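You operate a simulated robot arm through the tools that you are given. There is no shell and no other tool.

Carry out the task below with a simulated robot arm. There is one attempt and no reset: what you move stays moved.

JOB
Tip the grey tub through the funnel into the jar and close the jar.
Fine: put the tub back; the funnel swings aside again. Set down upright: what you pick out.

Only the result counts: the job must be done as asked and must still hold three seconds after the hand-in. Knocking over, shifting, dropping, spilling or breaking anything else fails it.

ROBOT AND FRAMES
A 7-joint arm with a two-finger gripper, fixed in place. Base frame: the origin is at the foot of the arm, x ahead of it, y to its left, z up; the work surface is at about z = 880. Units: mm, degrees, N and s.
With the tool pointing down near the work surface it reaches from about 340 to 780 mm from the base axis. Its first joint turns from -143.0 to 143.0 degrees. Payload 2.45 kg.
The tool frame sits at the grasp point between the pads (the TCP): z along the fingers, y along the line on which they close. The tips reach 26 mm beyond it. The gripper opens to 96 mm. The gripper's body begins 69 mm behind the TCP.
Orientation is that of the tool frame in the base frame, as a unit quaternion [x, y, z, w]. With the fingers straight down and closing along the base's y, the tool's x points along the base's -x, its y along +y and its z along -z.

CONTROLS
- The arm moves only by the tool apply_moves. Its argument "steps" is a list of rows, each an object of numbers (a shift or turn left out is 0, a gripper value left out holds the last): "rx", "ry", "rz": the turn, a rotation vector about the tool's x, y, z in degrees; "tx", "ty", "tz": the shift along the tool's x, y, z in m; "hand": the opening, from 0 (shut) to 1 (fully open). In form: [{"rx": .., "ry": .., "rz": .., "tx": .., "ty": .., "tz": .., "hand": ..}, ...]. A call has 1 to 20 rows; each row shifts and turns the commanded pose from where the row before left it, along the tool's axes as they then stand. Rows are played at 5 a second. More than 50 mm and 8.6 degrees between two rows, or a gripper value outside its range, and nothing of the call is played. A pose out of reach is approached as far as the arm can. The call stops where the force on the tool passes 40 N (or 10 N more than at its start, if that is more) or the arm is blocked; 0.2 s more then pass. Each finger halts on what it meets, pressing with about 20 N; the grip force reading is that of the motor and also rises with nothing between the fingers. The clock runs only during rows and for 0.2 s after the last one: add rows that do not move to give the fingers time. The reply holds the time, the measured pose of the TCP, the force on the tool along the base axes, the opening and the grip force, in the units named above and with some noise, with the torque about the TCP (base axes, N m) and any sound that the robot's microphone picked up.
- Cameras (640 x 400 px; columns grow to the right, rows downward): "scene" is fixed at [413.7, -486.7, 1659.2]; the picture's right is [0.97, 0.25, 0.00], its down [0.23, -0.88, -0.43] and it looks along [-0.11, 0.41, -0.90] (base axes); focal length 214 px, centre (320, 200). "wrist" rides on the gripper at [82, 3, -98] in the tool frame; the picture's right is [-0.04, 1.00, 0.00], its down [-0.73, -0.03, -0.68] and it looks along [-0.68, -0.03, 0.73] (tool axes); focal length 256 px, centre (320, 200). There is no depth. A picture from a camera that has moved, and an enlarged one, comes with that camera's place and axes in the base frame and with its lens. The place of the scene camera against the robot may be out by one fixed shift of up to 25 mm in any direction.
- grab_frame(camera): a new picture of that camera. No time passes.
- lift_body(by): slides the trunk up (or, below 0, down) by that many mm; the arm rides with it, the base frame stays. It gives what a move gives, with no picture.
- inspect(camera, box): a new picture of the part [left, top, right, bottom] of that camera's present view, enlarged. No time passes.
- finish_job(): hands the job in; it is judged then, once.

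Places have to be worked out from the pictures, the camera data and where the tool is seen. Open the gripper and draw the arm clear of the work before you hand the job in, unless the task says otherwise.

The tools are called after "Emit:" as name(argument=value, ...) on one line, values as JSON. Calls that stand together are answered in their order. apply_moves: Moves the arm, as the interface text tells. Its arguments: {"type":"object","properties":{"steps":{"type":"array"}},"required":["steps"]} The other tools are called the same way: lift_body (by) slides the trunk up or down; grab_frame (camera) takes a picture; inspect (camera, box) takes an enlarged picture of a part of a camera's view; finish_job () hands the job in.

At the start:

```text
t: 0.0
position: [255.2, -314.4, 1282.3]
tcp_rot: [0.0, 1.0, 0.001, -0.001]
ft_force: [1.3, -0.2, 0.0]
ft_torque: [-0.02, 0.01, 0.04]
gripper_width: 95.8
grasp_force: 0.1
trunk travel left (down, up): [-575.0, 65.0]
```

scene: 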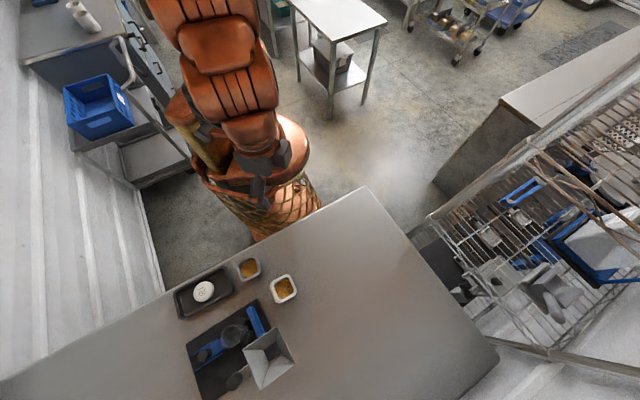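
wrist: 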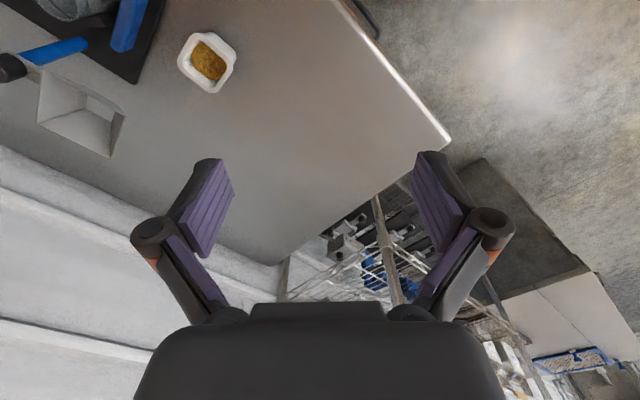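

I start by looking closely at the work area in the scene camera to identify the tubs, the jar, its lid and the funnel.

Emit:
inspect(camera="scene", box=[160, 240, 320, 400])

Emit:
inspect(camera="wrist", box=[0, 0, 260, 170])

```text
2.50 times, centred on (240, 320) of scene
camera zoom: at [413.7, -486.7, 1659.2], right [0.97, 0.25, 0.0], down [0.23, -0.88, -0.43], along [-0.11, 0.41, -0.9], focal length 536 px, centre (520, -100)
```

zoom: 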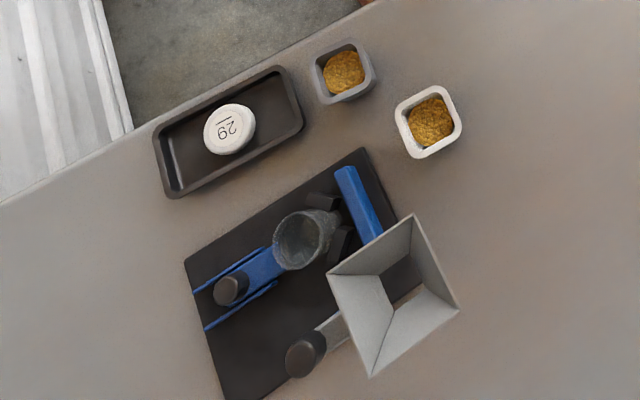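

```text
2.35 times, centred on (130, 85) of wrist
camera zoom: at [173.1, -310.3, 1379.8], right [0.04, 1.0, 0.0], down [0.73, -0.03, 0.68], along [0.68, -0.03, -0.73], focal length 602 px, centre (767, 471)
```

zoom: 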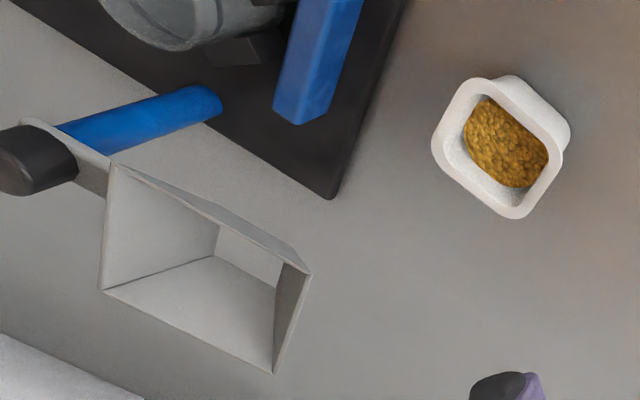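

The scene shows a grey tub and a white tub (both filled), a tray with a white lid, and a board with a jar in a holder, a blue bar and a square funnel on a swing arm. I turn the wrist so its camera looks out over the work (towards -y) while staying high.

Emit:
apply_moves(steps=[{"rz": 7.5}, {"rz": 7.5}, {"rz": 7.5}, {"rz": 7.5}, {"rz": 7.5}, {"rz": 7.5}, {"rz": 7.5}, {"rz": 7.5}, {"rz": 7.5}, {"rz": 7.5}, {"rz": 7.5}, {"rz": 7.5}, {"tx": 0}])

Emit:
grab_frame(camera="wrist")

```text
t: 2.8
position: [255.0, -314.6, 1281.5]
tcp_rot: [0.708, 0.706, 0.0, 0.0]
ft_force: [-0.2, 0.7, 0.5]
ft_torque: [-0.03, -0.04, -0.01]
gripper_width: 96.0
grasp_force: 0.0
trunk travel left (down, up): [-575.0, 65.0]
```

```text
taken
camera wrist: at [258.1, -232.1, 1379.7], right [1.0, -0.04, 0.0], down [-0.03, -0.73, 0.68], along [-0.03, -0.68, -0.73], focal length 256 px, centre (320, 200)
```

wrist: 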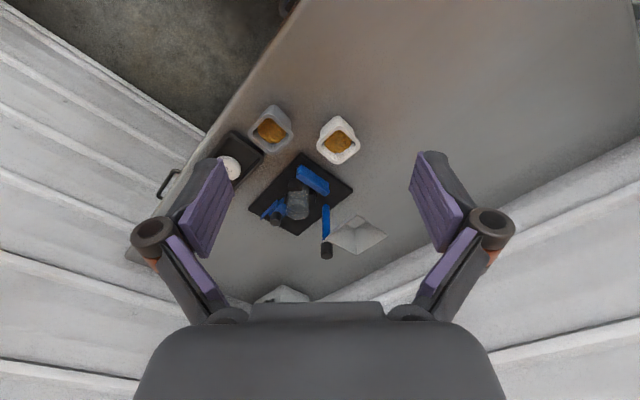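

The work is now nicely centred between the fingers. I enlarge the middle for detail.

Emit:
inspect(camera="wrist", box=[200, 90, 400, 270])

Emit:
inspect(camera="wrist", box=[240, 150, 400, 260])

```text
2.22 times, centred on (300, 180) of wrist
camera zoom: at [258.1, -232.1, 1379.7], right [1.0, -0.04, 0.0], down [-0.03, -0.73, 0.68], along [-0.03, -0.68, -0.73], focal length 569 px, centre (364, 244)
```

zoom: 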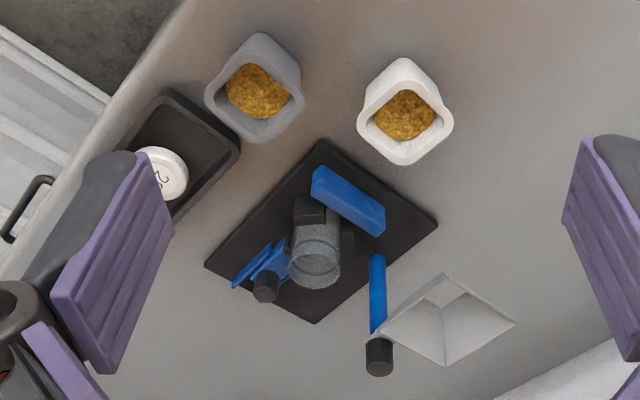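

```text
3.64 times, centred on (320, 205) of wrist
camera zoom: at [258.1, -232.1, 1379.7], right [1.0, -0.04, 0.0], down [-0.03, -0.73, 0.68], along [-0.03, -0.68, -0.73], focal length 931 px, centre (320, 182)
```

zoom: 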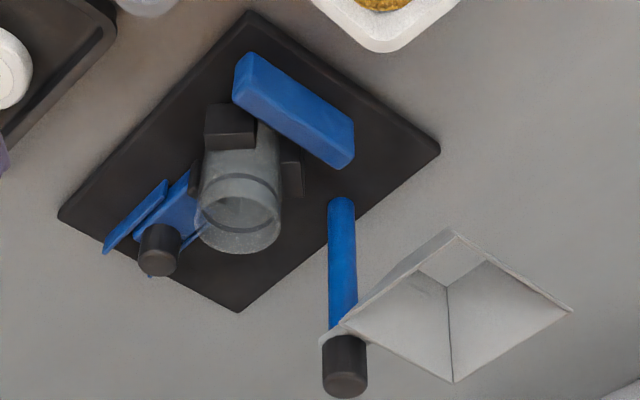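

The jar sits against a V of dark blocks with a blue sliding jaw; the funnel hangs from a blue post with a dark cap near (252, -717), funnel swung to +x. I move lower and nearer for a second viewpoint to triangulate heights.

Emit:
apply_moves(steps=[{"tx": -0.02625, "ty": -0.01375, "tz": 0.03275}, {"tx": -0.02625, "ty": -0.01375, "tz": 0.03275}, {"tx": -0.02625, "ty": -0.01375, "tz": 0.03275}, {"tx": -0.02625, "ty": -0.01375, "tz": 0.03275}, {"tx": 0}])

Emit:
grab_frame(camera="wrist")

Emit:
inspect(camera="wrist", box=[220, 90, 420, 270])

```text
t: 4.0
position: [198.6, -419.5, 1150.4]
tcp_rot: [0.707, 0.707, 0.0, 0.0]
ft_force: [0.0, -0.7, -1.3]
ft_torque: [0.01, 0.0, 0.03]
gripper_width: 96.0
grasp_force: 0.0
trunk travel left (down, up): [-575.0, 65.0]
```

```text
taken
camera wrist: at [202.4, -336.5, 1247.0], right [1.0, -0.04, 0.0], down [-0.03, -0.73, 0.68], along [-0.03, -0.68, -0.73], focal length 256 px, centre (320, 200)
```

wrist: 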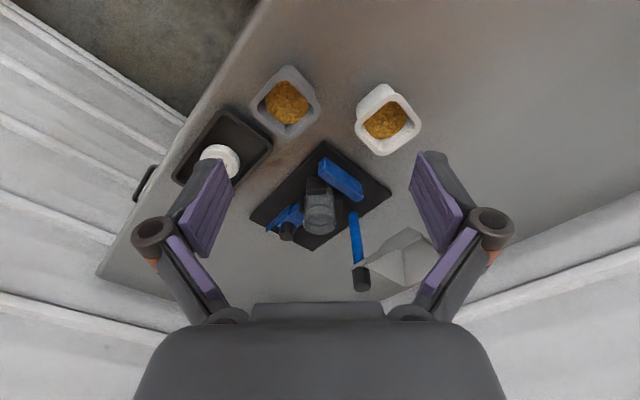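

```text
2.22 times, centred on (320, 180) of wrist
camera zoom: at [202.4, -336.5, 1247.0], right [1.0, -0.04, 0.0], down [-0.03, -0.73, 0.68], along [-0.03, -0.68, -0.73], focal length 569 px, centre (320, 244)
```

zoom: 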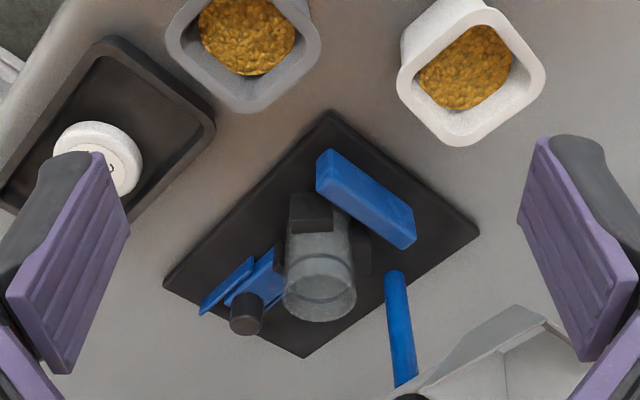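

Now I enlarge the jar, jaw and funnel for detail.

Emit:
inspect(camera="wrist", box=[240, 135, 400, 255])

Emit:
inspect(camera="wrist", box=[260, 180, 360, 255])

Emit:
inspect(camera="wrist", box=[330, 200, 450, 300])

Emit:
inspect(camera="wrist", box=[160, 60, 440, 220])

```text
3.33 times, centred on (320, 195) of wrist
camera zoom: at [202.4, -336.5, 1247.0], right [1.0, -0.04, 0.0], down [-0.03, -0.73, 0.68], along [-0.03, -0.68, -0.73], focal length 853 px, centre (320, 217)
```

zoom: 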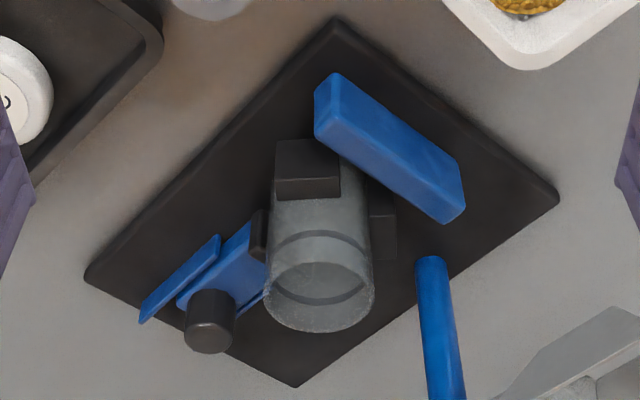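

```text
5.33 times, centred on (310, 218) of wrist
camera zoom: at [202.4, -336.5, 1247.0], right [1.0, -0.04, 0.0], down [-0.03, -0.73, 0.68], along [-0.03, -0.68, -0.73], focal length 1365 px, centre (373, 107)
```

zoom: 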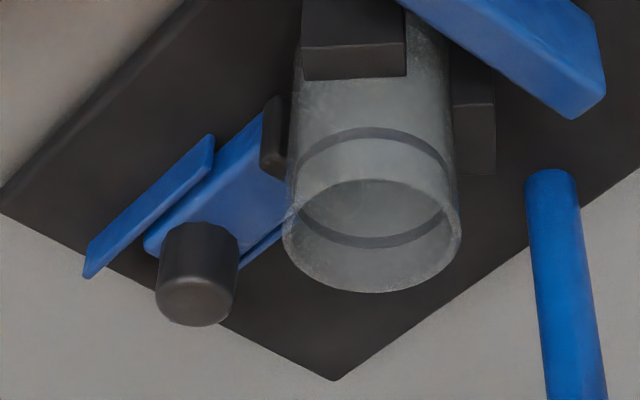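

```text
4.00 times, centred on (390, 250) of wrist
camera zoom: at [202.4, -336.5, 1247.0], right [1.0, -0.04, 0.0], down [-0.03, -0.73, 0.68], along [-0.03, -0.68, -0.73], focal length 1024 px, centre (40, 0)
```

zoom: 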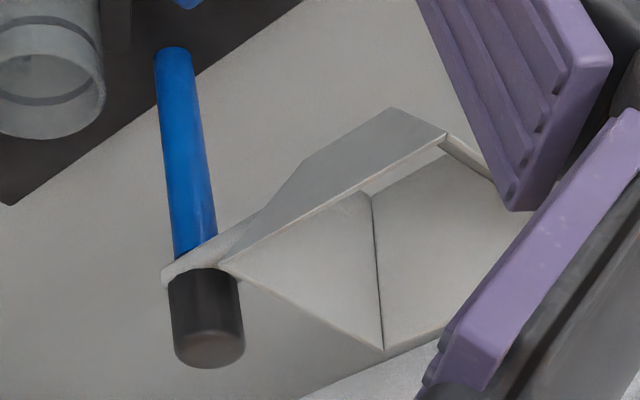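

```text
2.29 times, centred on (300, 140) of wrist
camera zoom: at [202.4, -336.5, 1247.0], right [1.0, -0.04, 0.0], down [-0.03, -0.73, 0.68], along [-0.03, -0.68, -0.73], focal length 585 px, centre (366, 337)
```

zoom: 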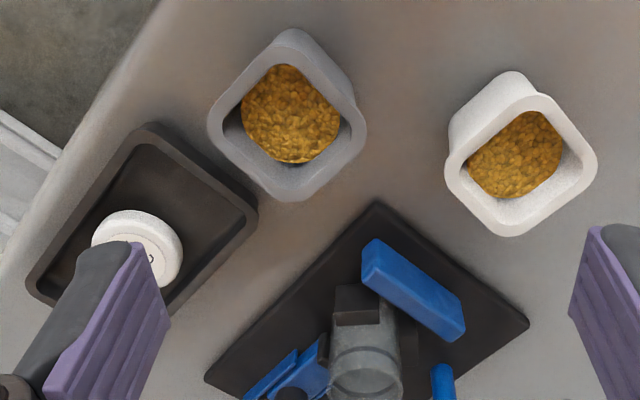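

Board corners come out near (204,-541), (323,-660), (165,-832), (43,-714), the jar mouth near (190,-655,~955). I take a perpendicular view (camera looking along +x) to triangulate jar, funnel and lid accurately.

Emit:
apply_moves(steps=[{"rz": -7.5}, {"rz": -7.5}, {"rz": -7.5}, {"rz": -7.5}, {"rz": -7.5}, {"rz": -7.5}, {"rz": -7.5}, {"rz": -7.5}, {"rz": -7.5}, {"rz": -7.5}, {"rz": -7.5}, {"rz": -7.5}, {"tx": 0.0232, "ty": -0.0367, "tz": 0.0033}, {"tx": 0.0232, "ty": -0.0367, "tz": 0.0033}, {"tx": 0.0232, "ty": -0.0367, "tz": 0.0033}, {"tx": 0.0232, "ty": -0.0367, "tz": 0.0033}, {"tx": 0.0232, "ty": -0.0367, "tz": 0.0033}, {"tx": 0.0232, "ty": -0.0367, "tz": 0.0033}, {"tx": 0}])

Emit:
grab_frame(camera="wrist")

Emit:
inspect(camera="wrist", box=[200, 100, 420, 265])

```text
t: 8.0
position: [63.7, -640.3, 1129.7]
tcp_rot: [-0.002, 1.0, 0.001, -0.001]
ft_force: [1.4, -0.4, -0.7]
ft_torque: [0.01, 0.12, 0.01]
gripper_width: 96.1
grasp_force: 0.1
trunk travel left (down, up): [-575.0, 65.0]
```

```text
taken
camera wrist: at [-18.1, -636.5, 1227.4], right [0.04, 1.0, 0.0], down [0.73, -0.03, 0.68], along [0.68, -0.02, -0.74], focal length 256 px, centre (320, 200)
```

wrist: 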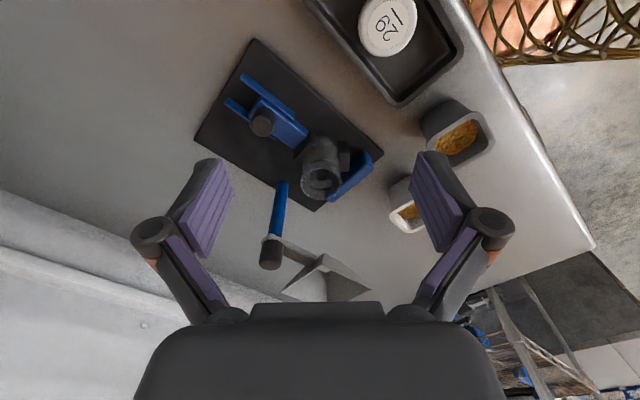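

```text
2.42 times, centred on (310, 182) of wrist
camera zoom: at [-18.1, -636.5, 1227.4], right [0.04, 1.0, 0.0], down [0.73, -0.03, 0.68], along [0.68, -0.02, -0.74], focal length 621 px, centre (344, 242)
```

zoom: 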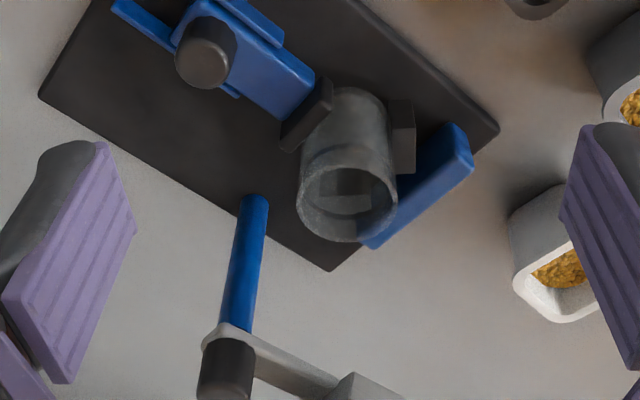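

The perpendicular view shows the sliding clamp pad near the jar. I zoom in on the jar/clamp, the funnel and the lid.

Emit:
inspect(camera="wrist", box=[215, 60, 395, 210])

Emit:
inspect(camera="wrist", box=[290, 120, 390, 210])

Emit:
inspect(camera="wrist", box=[230, 170, 390, 310])

Emit:
inspect(camera="wrist", box=[300, 0, 520, 180])

```text
2.67 times, centred on (305, 135) of wrist
camera zoom: at [-18.1, -636.5, 1227.4], right [0.04, 1.0, 0.0], down [0.73, -0.03, 0.68], along [0.68, -0.02, -0.74], focal length 683 px, centre (360, 373)
```

zoom: 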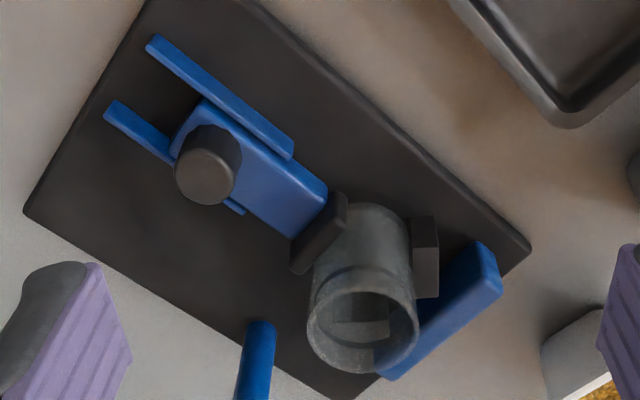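

```text
4.44 times, centred on (340, 165) of wrist
camera zoom: at [-18.1, -636.5, 1227.4], right [0.04, 1.0, 0.0], down [0.73, -0.03, 0.68], along [0.68, -0.02, -0.74], focal length 1138 px, centre (231, 356)
```

zoom: 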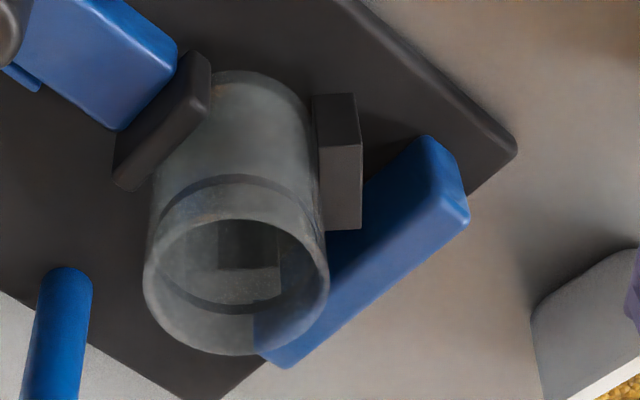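

```text
2.86 times, centred on (310, 240) of wrist
camera zoom: at [-18.1, -636.5, 1227.4], right [0.04, 1.0, 0.0], down [0.73, -0.03, 0.68], along [0.68, -0.02, -0.74], focal length 731 px, centre (349, 86)
```

zoom: 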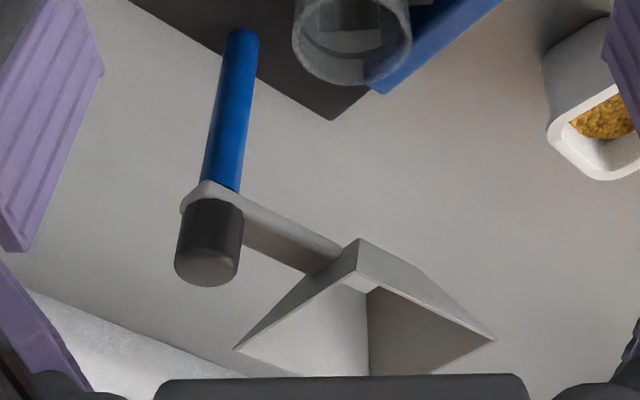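

```text
2.22 times, centred on (410, 90) of wrist
camera zoom: at [-18.1, -636.5, 1227.4], right [0.04, 1.0, 0.0], down [0.73, -0.03, 0.68], along [0.68, -0.02, -0.74], focal length 569 px, centre (120, 444)
```

zoom: 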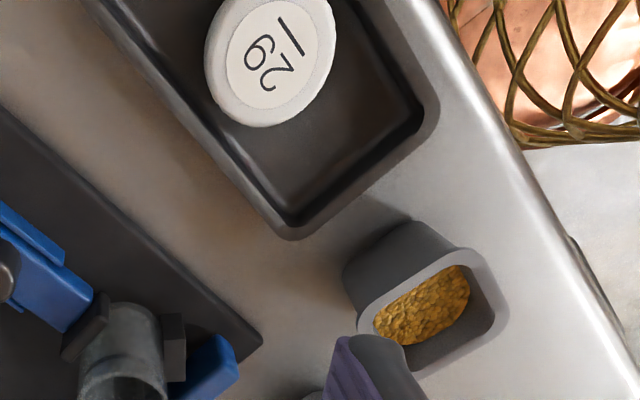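

Triangulated so far: jar mouth ≈ (190,-642,972) Ø53; post axis ≈ (253,-709), cap top 1046; funnel rim a 92 mm square centred ≈ (317,-644) at z≈1050, i.e. it must swing about +90° about the post; grey tub rim centre ≈ (155,-463,935). I tilt the camera to look straight down on the fixture to check the clamp and orientations.

Emit:
apply_moves(steps=[{"tx": -0.0395, "ty": 0.02, "tz": 0.0}, {"tx": -0.0395, "ty": 0.02, "tz": 0.0}, {"ry": 7.2}, {"ry": 7.2}, {"ry": 7.2}, {"ry": 7.2}, {"ry": 7.2}, {"ry": 7.2}, {"tx": 0}])

Emit:
grab_frame(camera="wrist")

Emit:
inspect(camera="wrist", box=[230, 130, 430, 290])

```text
t: 10.0
position: [138.8, -599.8, 1131.1]
tcp_rot: [0.0, 0.929, -0.001, -0.369]
ft_force: [-0.9, -0.2, -1.3]
ft_torque: [-0.01, 0.01, 0.03]
gripper_width: 96.3
grasp_force: 0.1
trunk travel left (down, up): [-575.0, 65.0]
```

```text
taken
camera wrist: at [147.0, -595.6, 1258.0], right [0.03, 1.0, -0.03], down [1.0, -0.03, -0.01], along [-0.01, -0.03, -1.0], focal length 256 px, centre (320, 200)
```

wrist: 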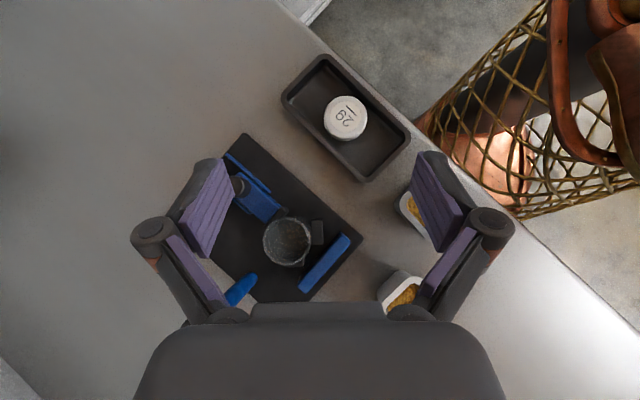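

```text
2.50 times, centred on (330, 210) of wrist
camera zoom: at [147.0, -595.6, 1258.0], right [0.03, 1.0, -0.03], down [1.0, -0.03, -0.01], along [-0.01, -0.03, -1.0], focal length 640 px, centre (295, 175)
```

zoom: 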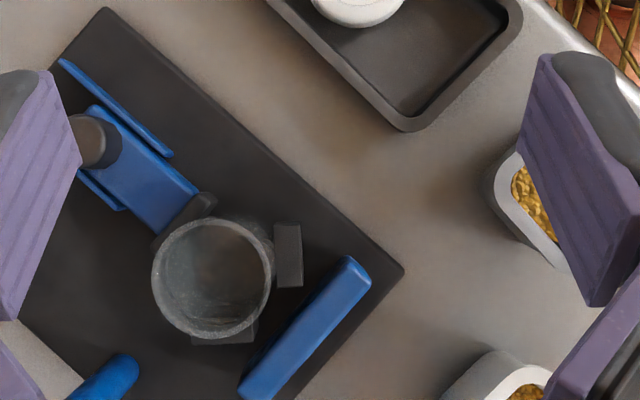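

A clear top-down view. I zoom onto the jar/clamp, and onto the tray with the lid.

Emit:
inspect(camera="wrist", box=[240, 165, 340, 255])

Emit:
inspect(camera="wrist", box=[270, 45, 430, 190])

```text
4.44 times, centred on (290, 210) of wrist
camera zoom: at [147.0, -595.6, 1258.0], right [0.03, 1.0, -0.03], down [1.0, -0.03, -0.01], along [-0.01, -0.03, -1.0], focal length 1138 px, centre (453, 156)
```

zoom: 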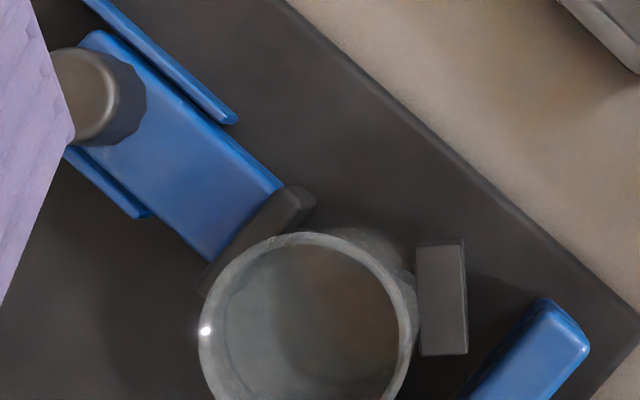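

```text
2.76 times, centred on (350, 118) of wrist
camera zoom: at [147.0, -595.6, 1258.0], right [0.03, 1.0, -0.03], down [1.0, -0.03, -0.01], along [-0.01, -0.03, -1.0], focal length 706 px, centre (237, 428)
```

zoom: 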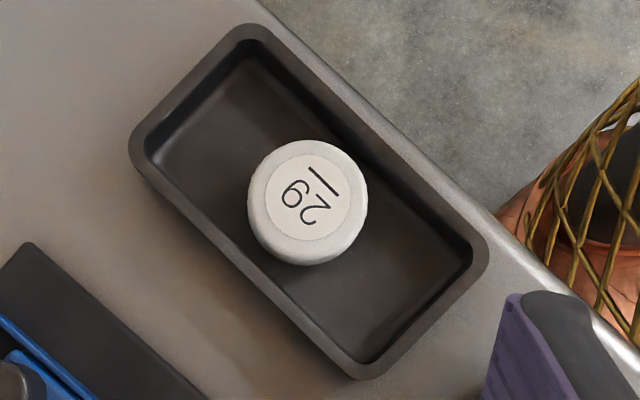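

The pad and two dark stops touch the jar all round, so it is already held; lid ≈ (30,-567) Ø60 in the tray, whose long axis is at ≈46°. Next I bring the tool upright, rise, and turn so the fingers can straddle the funnel's side wall (normal ≈137°/-43°).

Emit:
apply_moves(steps=[{"ry": -7.2}, {"ry": -7.2}, {"ry": -7.2}, {"ry": -7.2}, {"ry": -7.2}, {"ry": -7.2}, {"tz": -0.03}, {"tz": -0.03}, {"rz": 7.835}, {"rz": 7.835}, {"rz": 7.835}, {"rz": 7.835}, {"rz": 7.835}, {"rz": 7.835}, {"rz": 7.835}, {"rz": 7.835}, {"rz": 7.835}, {"rz": 7.835}, {"rz": 7.835}, {"rz": 7.835}])

Emit:
apply_moves(steps=[{"rz": 7.835, "hand": 0.33}, {"rz": 7.835}, {"rz": 7.835}, {"rz": 7.835}, {"rz": 7.835}, {"tx": 0}, {"tx": 0}])

Emit:
grab_frame(camera="wrist")

```text
t: 14.2
position: [139.2, -600.3, 1171.0]
tcp_rot: [0.732, 0.682, 0.0, 0.001]
ft_force: [0.3, 0.2, -0.2]
ft_torque: [0.0, -0.01, 0.0]
gripper_width: 95.9
grasp_force: 0.1
out of reach, approached as far as the arm can: row 8
trunk travel left (down, up): [-575.0, 65.0]
```

```text
t: 15.8
position: [138.4, -599.2, 1170.9]
tcp_rot: [0.918, 0.397, 0.0, 0.0]
ft_force: [-0.1, 0.3, -0.2]
ft_torque: [0.0, 0.04, -0.01]
gripper_width: 31.7
grasp_force: 0.2
trunk travel left (down, up): [-575.0, 65.0]
```

```text
taken
camera wrist: at [197.3, -541.1, 1268.7], right [0.7, -0.71, 0.0], down [-0.52, -0.51, 0.68], along [-0.48, -0.48, -0.73], focal length 256 px, centre (320, 200)
```

wrist: 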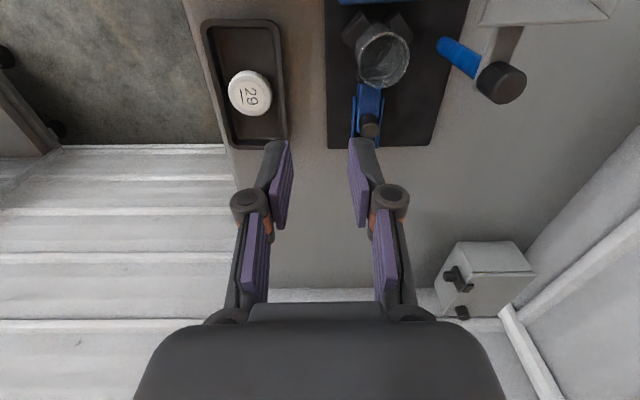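

The arm is near its height limit out here (row 8), so I raise the trunk to gain reach before working over the funnel at z≈1050.

Emit:
lift_body(by=60)

```text
t: 16.8
position: [139.2, -599.2, 1229.7]
tcp_rot: [0.917, 0.398, 0.001, 0.0]
ft_force: [0.1, 0.1, 0.6]
ft_torque: [0.01, 0.02, -0.02]
gripper_width: 31.6
grasp_force: 0.1
trunk travel left (down, up): [-635.0, 5.0]
```

Now I move above the funnel's near side wall (fork target ≈ (286,-614)) but stay ~45 mm clear of the rim, to check it with the wrist camera.

Emit:
apply_moves(steps=[{"tx": 0.0222, "ty": 0.0295, "tz": 0.0275}, {"tx": 0.0222, "ty": 0.0295, "tz": 0.0275}, {"tx": 0.0222, "ty": 0.0295, "tz": 0.0275}, {"tx": 0.0222, "ty": 0.0295, "tz": 0.0275}, {"tx": 0}])

Emit:
grab_frame(camera="wrist")

Emit:
inspect(camera="wrist", box=[260, 40, 500, 220])

```text
t: 18.0
position: [287.2, -617.3, 1121.8]
tcp_rot: [0.918, 0.397, 0.0, 0.0]
ft_force: [0.5, 0.2, -0.2]
ft_torque: [-0.02, 0.0, -0.01]
gripper_width: 31.7
grasp_force: 0.0
trunk travel left (down, up): [-635.0, 5.0]
```

```text
taken
camera wrist: at [344.4, -557.7, 1218.8], right [0.7, -0.71, 0.0], down [-0.52, -0.52, 0.68], along [-0.48, -0.48, -0.73], focal length 256 px, centre (320, 200)
```

wrist: 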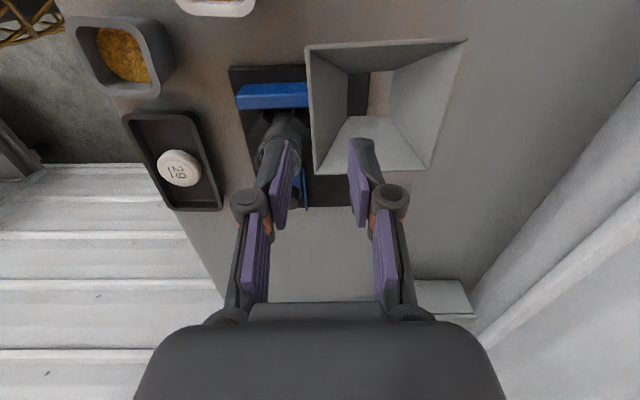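

```text
2.22 times, centred on (380, 130) of wrist
camera zoom: at [344.4, -557.7, 1218.8], right [0.7, -0.71, 0.0], down [-0.52, -0.52, 0.68], along [-0.48, -0.48, -0.73], focal length 569 px, centre (187, 356)
```

zoom: 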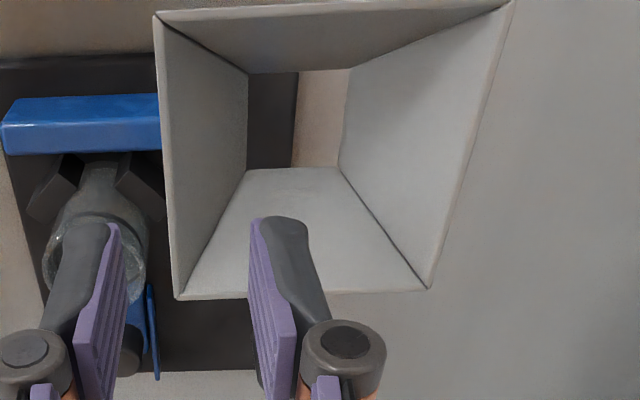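

The computed corners (A(251,-645), B(314,-578), C(380,-641), D(318,-708), z≈1050) agree with before, and the fingers straddle wall AB. I descend ~64 mm so the tips are ~18 mm below the rim, one finger inside and one outside.

Emit:
apply_moves(steps=[{"tz": 0.032}, {"tz": 0.0315}, {"tx": 0}])

Emit:
inspect(camera="wrist", box=[200, 40, 500, 265])

```text
t: 18.8
position: [285.2, -614.5, 1055.9]
tcp_rot: [0.917, 0.399, 0.0, 0.001]
ft_force: [0.1, -0.5, 0.8]
ft_torque: [-0.01, -0.01, -0.03]
gripper_width: 31.5
grasp_force: 0.0
trunk travel left (down, up): [-635.0, 5.0]
```

```text
1.78 times, centred on (350, 152) of wrist
camera zoom: at [343.9, -557.4, 1154.8], right [0.7, -0.71, 0.0], down [-0.52, -0.52, 0.68], along [-0.48, -0.48, -0.73], focal length 455 px, centre (267, 284)
```

zoom: 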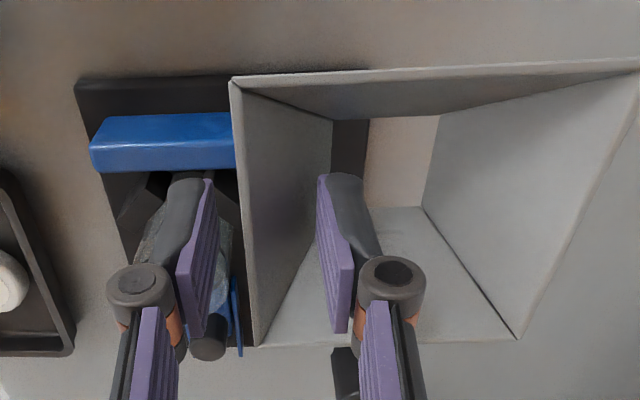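

The wall AB is between the fingers with no contact. I start swinging about the post (253,-709) in 5° steps, first a few rows to check force and tracking.

Emit:
apply_moves(steps=[{"ty": -0.008}, {"tx": -0.00445, "ty": -0.00769, "rz": -5}, {"tx": -0.00445, "ty": -0.00769, "rz": -5}, {"tx": -0.00445, "ty": -0.00769, "rz": -5}, {"tx": -0.00445, "ty": -0.00769, "rz": -5}, {"tx": 0}])

Emit:
inspect(camera="wrist", box=[200, 40, 500, 265])

Emit:
inspect(camera="scene", box=[160, 240, 340, 400])

```text
t: 20.2
position: [244.7, -606.1, 1057.3]
tcp_rot: [0.834, 0.551, 0.001, -0.001]
ft_force: [-0.1, -0.7, 1.2]
ft_torque: [-0.01, -0.02, 0.0]
gripper_width: 31.8
grasp_force: 0.0
trunk travel left (down, up): [-635.0, 5.0]
```

```text
1.78 times, centred on (350, 152) of wrist
camera zoom: at [279.5, -531.6, 1155.7], right [0.9, -0.43, 0.0], down [-0.31, -0.66, 0.68], along [-0.29, -0.61, -0.73], focal length 455 px, centre (267, 284)
```

zoom: 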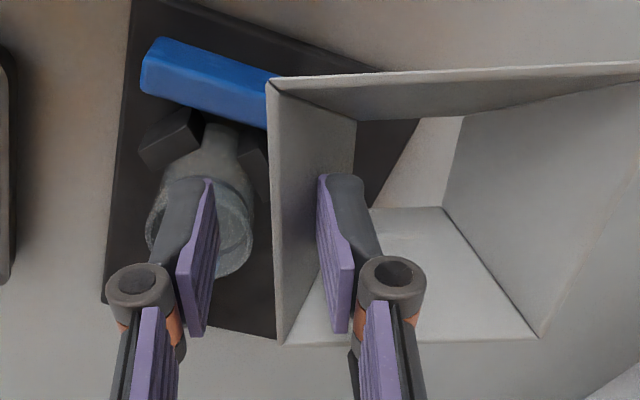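

```text
2.50 times, centred on (250, 320) of scene
camera zoom: at [413.7, -486.7, 1659.2], right [0.97, 0.25, 0.0], down [0.23, -0.88, -0.43], along [-0.11, 0.41, -0.9], focal length 536 px, centre (495, -100)
```

zoom: 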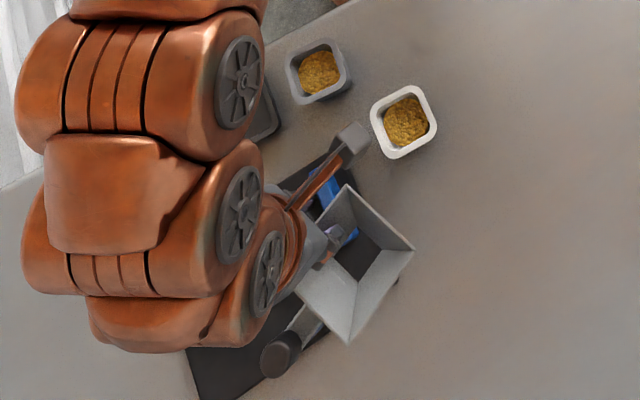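

The funnel follows with under 1.5 N. I continue the arc another 60°.

Emit:
apply_moves(steps=[{"tx": -0.00445, "ty": -0.00769, "rz": -5}, {"tx": -0.00445, "ty": -0.00769, "rz": -5}, {"tx": -0.00445, "ty": -0.00769, "rz": -5}, {"tx": -0.00445, "ty": -0.00769, "rz": -5}, {"tx": -0.00445, "ty": -0.00769, "rz": -5}, {"tx": -0.00445, "ty": -0.00769, "rz": -5}, {"tx": -0.00445, "ty": -0.00769, "rz": -5}, {"tx": -0.00445, "ty": -0.00769, "rz": -5}, {"tx": -0.00445, "ty": -0.00769, "rz": -5}, {"tx": -0.00445, "ty": -0.00769, "rz": -5}, {"tx": -0.00445, "ty": -0.00769, "rz": -5}, {"tx": -0.00445, "ty": -0.00769, "rz": -5}, {"tx": 0}])

Emit:
inspect(camera="wrist", box=[200, 40, 500, 265])

```text
t: 23.0
position: [161.7, -665.2, 1057.2]
tcp_rot: [0.447, 0.895, 0.0, -0.001]
ft_force: [1.4, -0.5, 0.3]
ft_torque: [0.02, -0.01, -0.03]
gripper_width: 31.9
grasp_force: 0.1
trunk travel left (down, up): [-635.0, 5.0]
```

```text
1.78 times, centred on (350, 152) of wrist
camera zoom: at [114.2, -596.8, 1155.1], right [0.82, 0.57, 0.0], down [0.42, -0.6, 0.68], along [0.39, -0.56, -0.73], focal length 455 px, centre (267, 284)
```

zoom: 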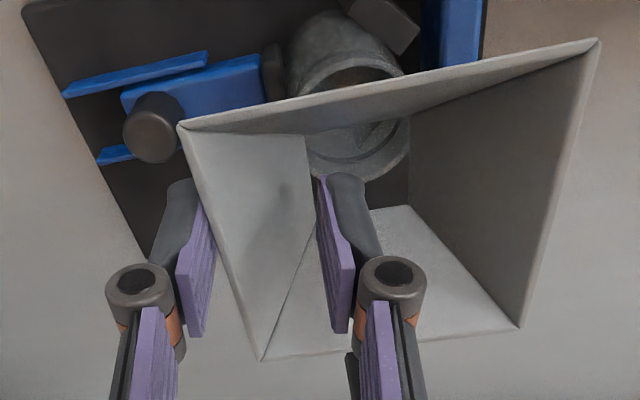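

The funnel has moved ahead of the fingers and sits with its centre at ≈(189,-645), right over the jar (189.5,-643), with neither finger pressing it. I lift out of the funnel and check that it stays.

Emit:
apply_moves(steps=[{"tx": 0}, {"tx": 0}, {"tz": -0.02}, {"tz": -0.04}, {"tx": 0}])

Emit:
grab_frame(camera="wrist")

Emit:
inspect(camera="wrist", box=[230, 20, 450, 220])

```text
t: 24.2
position: [159.8, -664.9, 1118.8]
tcp_rot: [0.447, 0.894, 0.0, 0.0]
ft_force: [0.0, 0.5, -1.0]
ft_torque: [0.0, -0.06, 0.03]
gripper_width: 31.7
grasp_force: 0.0
trunk travel left (down, up): [-635.0, 5.0]
```

```text
taken
camera wrist: at [113.9, -596.4, 1215.9], right [0.82, 0.57, 0.0], down [0.42, -0.6, 0.68], along [0.39, -0.56, -0.73], focal length 256 px, centre (320, 200)
```

wrist: 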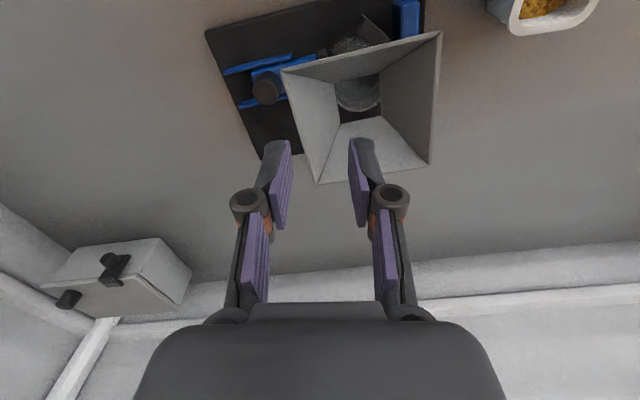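

```text
2.00 times, centred on (340, 120) of wrist
camera zoom: at [113.9, -596.4, 1215.9], right [0.82, 0.57, 0.0], down [0.42, -0.6, 0.68], along [0.39, -0.56, -0.73], focal length 512 px, centre (280, 360)
```

zoom: 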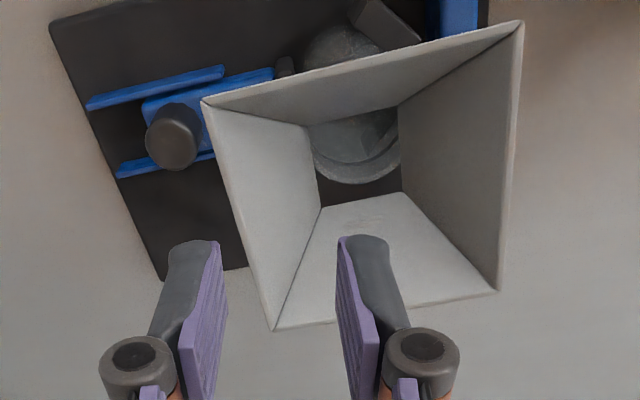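

The funnel stays in place. To verify alignment precisely I take a straight-down view with the camera directly over it: rise, yaw back, then tilt.

Emit:
apply_moves(steps=[{"tz": -0.027}, {"rz": -7.57}, {"rz": -7.57}, {"rz": -7.57}, {"rz": -7.57}, {"rz": -7.57}, {"rz": -7.57}, {"rz": -7.57}, {"tx": -0.023, "ty": 0.016}, {"ry": 7.2}, {"ry": 7.2}, {"ry": 7.2}, {"ry": 7.2}, {"ry": 7.2}, {"ry": 7.2}, {"tx": 0}])

Emit:
grab_frame(camera="wrist")

Emit:
inspect(camera="wrist", box=[240, 120, 400, 280])

```text
t: 27.6
position: [168.3, -627.5, 1129.6]
tcp_rot: [0.002, 0.929, 0.001, -0.369]
ft_force: [0.4, 0.6, -1.1]
ft_torque: [0.0, 0.04, 0.0]
gripper_width: 31.5
grasp_force: 0.1
out of reach, approached as far as the arm can: row 11, 14
trunk travel left (down, up): [-635.0, 5.0]
```

```text
taken
camera wrist: at [175.6, -622.7, 1256.8], right [0.03, 1.0, -0.03], down [1.0, -0.03, -0.01], along [-0.01, -0.03, -1.0], focal length 256 px, centre (320, 200)
```

wrist: 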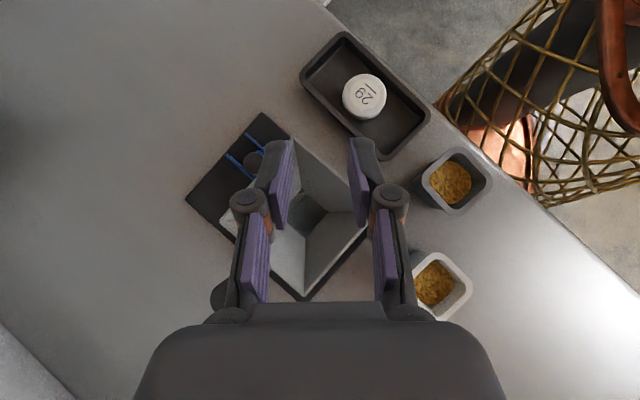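

```text
2.50 times, centred on (320, 200) of wrist
camera zoom: at [175.6, -622.7, 1256.8], right [0.03, 1.0, -0.03], down [1.0, -0.03, -0.01], along [-0.01, -0.03, -1.0], focal length 640 px, centre (320, 200)
```

zoom: 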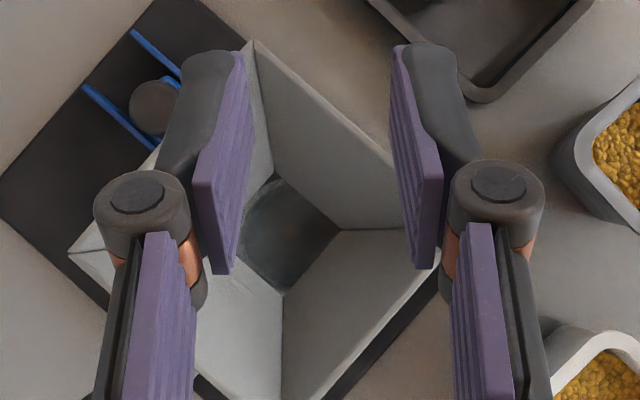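

Reach clipped the pose a little, but the outlet is visible. I zoom into it to compare the outlet edge with the jar mouth below.

Emit:
inspect(camera="wrist", box=[285, 180, 350, 245])

```text
6.15 times, centred on (318, 212) of wrist
camera zoom: at [175.6, -622.7, 1256.8], right [0.03, 1.0, -0.03], down [1.0, -0.03, -0.01], along [-0.01, -0.03, -1.0], focal length 1575 px, centre (335, 123)
```

zoom: 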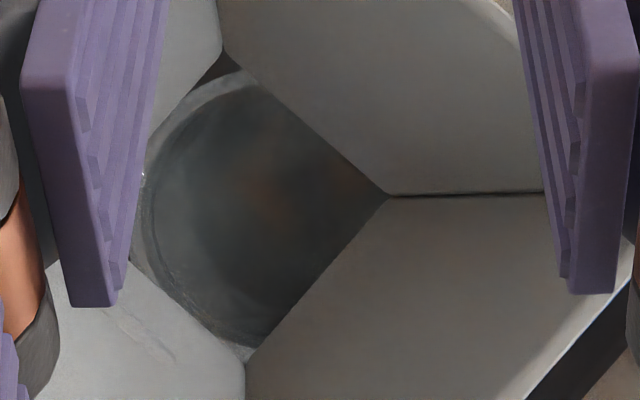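

Seen straight down, the outlet centre is ≈(186,-647) while the jar is at (189.5,-642.7): the funnel has overshot by ≈5 mm (one outlet corner sticks out past the jar rim). I will nudge it back using the fingers as a centring clamp on its +x/+y side wall; first I bring the tool upright with its closing axis at ≈44°.

Emit:
apply_moves(steps=[{"ry": -7.2}, {"ry": -7.2}, {"ry": -7.2}, {"ry": -7.2}, {"ry": -7.2}, {"ry": -7.2}, {"rz": 7.62}, {"rz": 7.62}, {"rz": 7.62}, {"rz": 7.62}, {"rz": 7.62}, {"rz": 7.62}, {"tx": 0}])

```text
t: 30.4
position: [167.6, -627.0, 1129.5]
tcp_rot: [0.39, 0.921, 0.0, -0.001]
ft_force: [0.3, 0.5, 0.2]
ft_torque: [0.02, 0.01, 0.04]
gripper_width: 31.9
grasp_force: 0.0
trunk travel left (down, up): [-635.0, 5.0]
```

Tool is upright at yaw 44°. I move over the side wall CD target (219.5,-613.5), staying above the rim, and look.

Emit:
apply_moves(steps=[{"tx": -0.0132, "ty": 0.0234, "tz": 0.0098}, {"tx": -0.0132, "ty": 0.0233, "tz": 0.0097}, {"tx": 0}])

Emit:
inspect(camera="wrist", box=[180, 20, 440, 240])

```text
t: 31.2
position: [220.4, -613.6, 1111.2]
tcp_rot: [0.39, 0.921, -0.001, 0.001]
ft_force: [-0.1, -0.1, 0.9]
ft_torque: [-0.01, 0.0, 0.02]
gripper_width: 31.8
grasp_force: 0.0
trunk travel left (down, up): [-635.0, 5.0]
```

```text
1.82 times, centred on (310, 130) of wrist
camera zoom: at [165.7, -552.3, 1208.9], right [0.75, 0.67, 0.0], down [0.49, -0.55, 0.68], along [0.45, -0.51, -0.73], focal length 465 px, centre (338, 327)
```

zoom: 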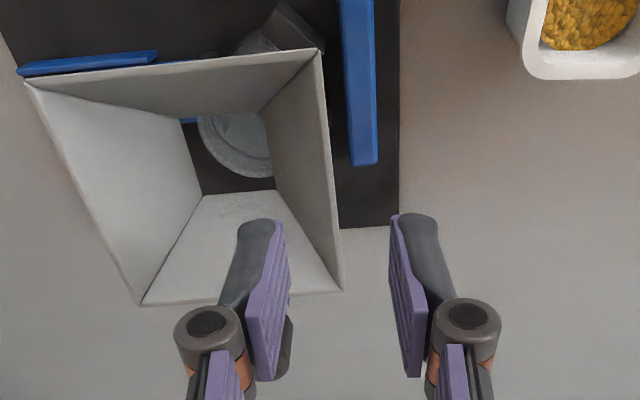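

The oblique view agrees: funnel centre ≈(187,-646.7), needs ≈4.7 mm toward (+x,+y). I lower so the tips are ~8 mm below the rim, straddling wall CD.

Emit:
apply_moves(steps=[{"ty": -0.0009, "tz": 0.0216}, {"tz": 0.0216}, {"tx": 0}])

Emit:
inspect(camera="wrist", box=[180, 60, 440, 280])

```text
t: 32.0
position: [219.6, -613.8, 1066.9]
tcp_rot: [0.389, 0.921, 0.0, 0.0]
ft_force: [0.7, 0.0, -0.4]
ft_torque: [0.0, -0.04, 0.04]
gripper_width: 31.7
grasp_force: 0.1
trunk travel left (down, up): [-635.0, 5.0]
```

```text
1.82 times, centred on (310, 170) of wrist
camera zoom: at [164.6, -552.3, 1165.4], right [0.74, 0.67, 0.0], down [0.49, -0.55, 0.68], along [0.45, -0.51, -0.73], focal length 465 px, centre (338, 254)
```

zoom: 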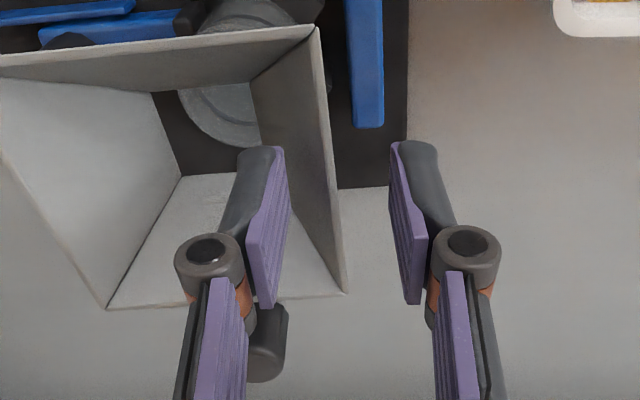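

One finger is inside and one outside wall CD. I close gently to ≈8 mm to centre the wall.

Emit:
apply_moves(steps=[{"hand": 0.26}, {"hand": 0.2}, {"hand": 0.15}, {"hand": 0.11}, {"hand": 0.085}, {"tx": 0}, {"tx": 0}])

Emit:
inspect(camera="wrist", box=[180, 60, 440, 280])

```text
t: 33.6
position: [218.9, -614.7, 1068.8]
tcp_rot: [0.39, 0.921, 0.0, -0.001]
ft_force: [-0.1, -0.4, 0.2]
ft_torque: [-0.04, 0.01, 0.0]
gripper_width: 8.4
grasp_force: 0.8
trunk travel left (down, up): [-635.0, 5.0]
```

```text
1.82 times, centred on (310, 170) of wrist
camera zoom: at [164.5, -552.3, 1165.5], right [0.74, 0.67, 0.0], down [0.49, -0.55, 0.68], along [0.45, -0.51, -0.73], focal length 465 px, centre (338, 254)
```

zoom: 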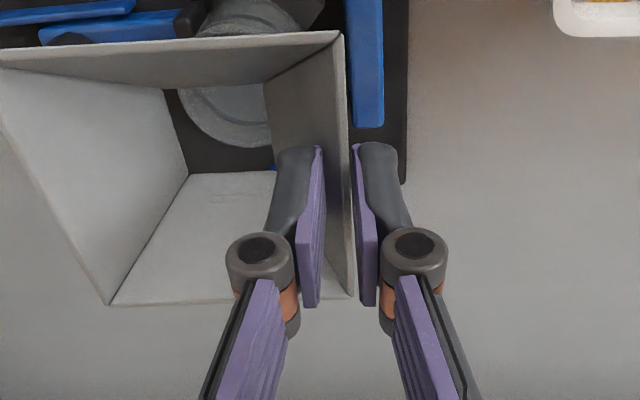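

The funnel shifted; corners now give its centre ≈(189,-644), matching the jar. I open, lift out and check again.

Emit:
apply_moves(steps=[{"hand": 0.14}, {"hand": 0.2}, {"hand": 0.3}, {"tx": 0}, {"tz": -0.02}, {"tz": -0.04}, {"tx": 0}])

Emit:
inspect(camera="wrist", box=[180, 20, 440, 240])

Emit:
inspect(camera="wrist", box=[225, 50, 325, 140])

```text
t: 35.2
position: [219.1, -613.7, 1127.0]
tcp_rot: [0.389, 0.921, 0.0, 0.0]
ft_force: [-0.2, 0.7, 0.2]
ft_torque: [0.02, -0.01, 0.0]
gripper_width: 28.9
grasp_force: 0.0
trunk travel left (down, up): [-635.0, 5.0]
```

```text
1.82 times, centred on (310, 130) of wrist
camera zoom: at [164.7, -552.0, 1225.1], right [0.74, 0.67, 0.0], down [0.49, -0.55, 0.68], along [0.45, -0.51, -0.73], focal length 465 px, centre (338, 327)
```

zoom: 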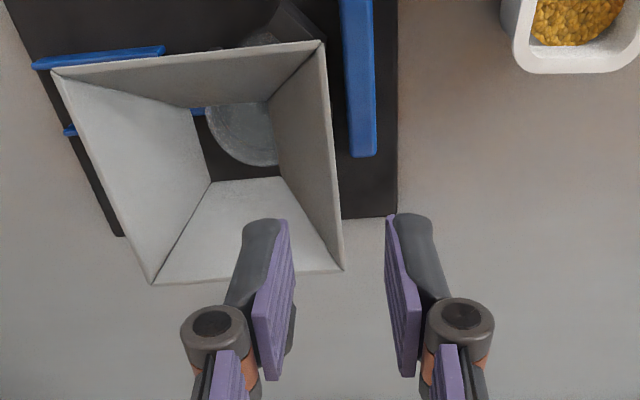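

```text
4.44 times, centred on (275, 95) of wrist
camera zoom: at [164.7, -552.0, 1225.1], right [0.74, 0.67, 0.0], down [0.49, -0.55, 0.68], along [0.45, -0.51, -0.73], focal length 1138 px, centre (520, 667)
```

zoom: 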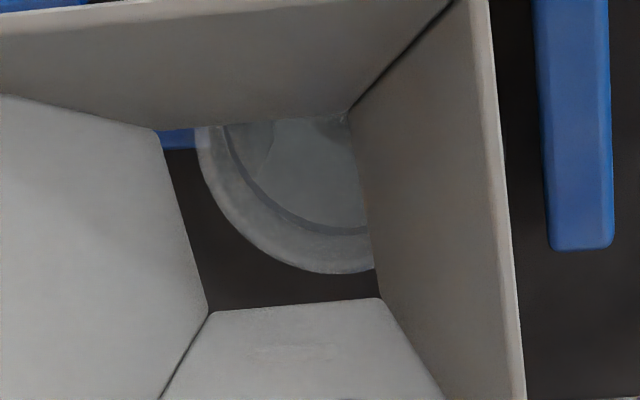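

After release the funnel returned to its own rest (centre ≈(187,-647)) — it evidently has a detent/stop there, so I accept that position and will bias the pour toward its CD (+x,+y) side, which feeds nearest the jar centre. Before touching the tub, I rehearse the pouring posture empty: first yaw to y≈130° at a safe height.

Emit:
apply_moves(steps=[{"tz": -0.03}, {"rz": -7.82}, {"rz": -7.82}, {"rz": -7.82}, {"rz": -7.82}, {"rz": -7.82}, {"rz": -7.82}, {"rz": -7.82}, {"rz": -7.82}, {"rz": -7.82}, {"rz": -7.82}, {"rz": -7.82}, {"tx": 0}])

```text
t: 38.0
position: [218.7, -616.1, 1157.0]
tcp_rot: [-0.344, 0.939, 0.0, 0.0]
ft_force: [-0.3, 0.6, -0.4]
ft_torque: [0.0, 0.01, 0.02]
gripper_width: 28.6
grasp_force: 0.0
trunk travel left (down, up): [-635.0, 5.0]
```

Yaw 130° is reachable. Now I tilt +ry (camera going up, body to the +40° side) to test the pour tilt range.

Emit:
apply_moves(steps=[{"ry": 7.2}, {"ry": 7.2}, {"ry": 7.2}, {"ry": 7.2}, {"ry": 7.2}, {"ry": 7.2}, {"ry": 7.2}, {"ry": 7.2}, {"ry": 7.2}, {"ry": 7.2}, {"tx": 0}])

Emit:
grab_frame(camera="scene")

```text
t: 40.4
position: [219.4, -614.6, 1156.6]
tcp_rot: [-0.278, 0.76, -0.202, -0.552]
ft_force: [0.3, -0.5, 0.3]
ft_torque: [-0.01, -0.01, 0.01]
gripper_width: 29.0
grasp_force: 0.2
trunk travel left (down, up): [-635.0, 5.0]
```

```text
taken
```

scene: 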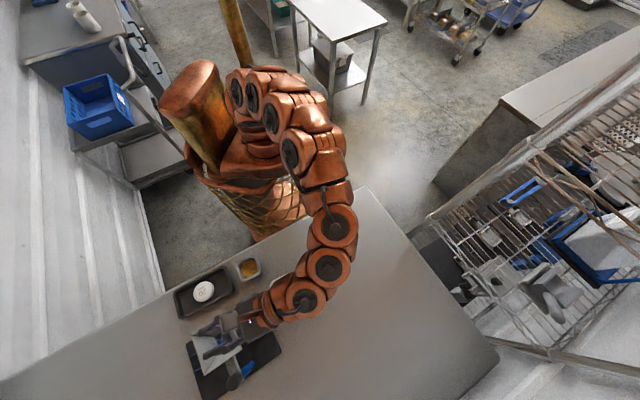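

72° reached without trouble. I continue to ≈115°.

Emit:
apply_moves(steps=[{"ry": 7.2}, {"ry": 7.2}, {"ry": 7.2}, {"ry": 7.2}, {"ry": 7.2}, {"ry": 7.2}, {"tx": 0}])

Emit:
inspect(camera="scene", box=[160, 220, 380, 400])

Emit:
grab_frame(camera="wrist")

```text
t: 42.0
position: [218.9, -615.0, 1157.1]
tcp_rot: [0.183, -0.502, 0.29, 0.794]
ft_force: [-1.0, 0.3, 0.2]
ft_torque: [-0.03, 0.0, 0.0]
gripper_width: 29.0
grasp_force: 0.2
trunk travel left (down, up): [-635.0, 5.0]
```

```text
2.22 times, centred on (270, 310) of scene
camera zoom: at [413.7, -486.7, 1659.2], right [0.97, 0.25, 0.0], down [0.23, -0.88, -0.43], along [-0.11, 0.41, -0.9], focal length 477 px, centre (431, -44)
```

zoom: 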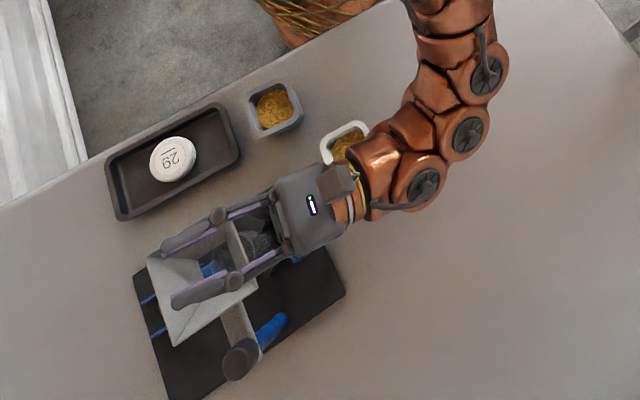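

```text
taken
camera wrist: at [311.3, -531.2, 1188.5], right [-0.66, 0.75, -0.04], down [0.25, 0.17, -0.95], along [-0.71, -0.64, -0.3], focal length 256 px, centre (320, 200)
```

wrist: 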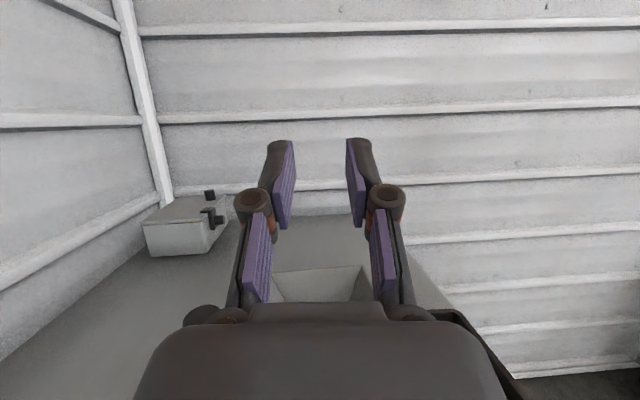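

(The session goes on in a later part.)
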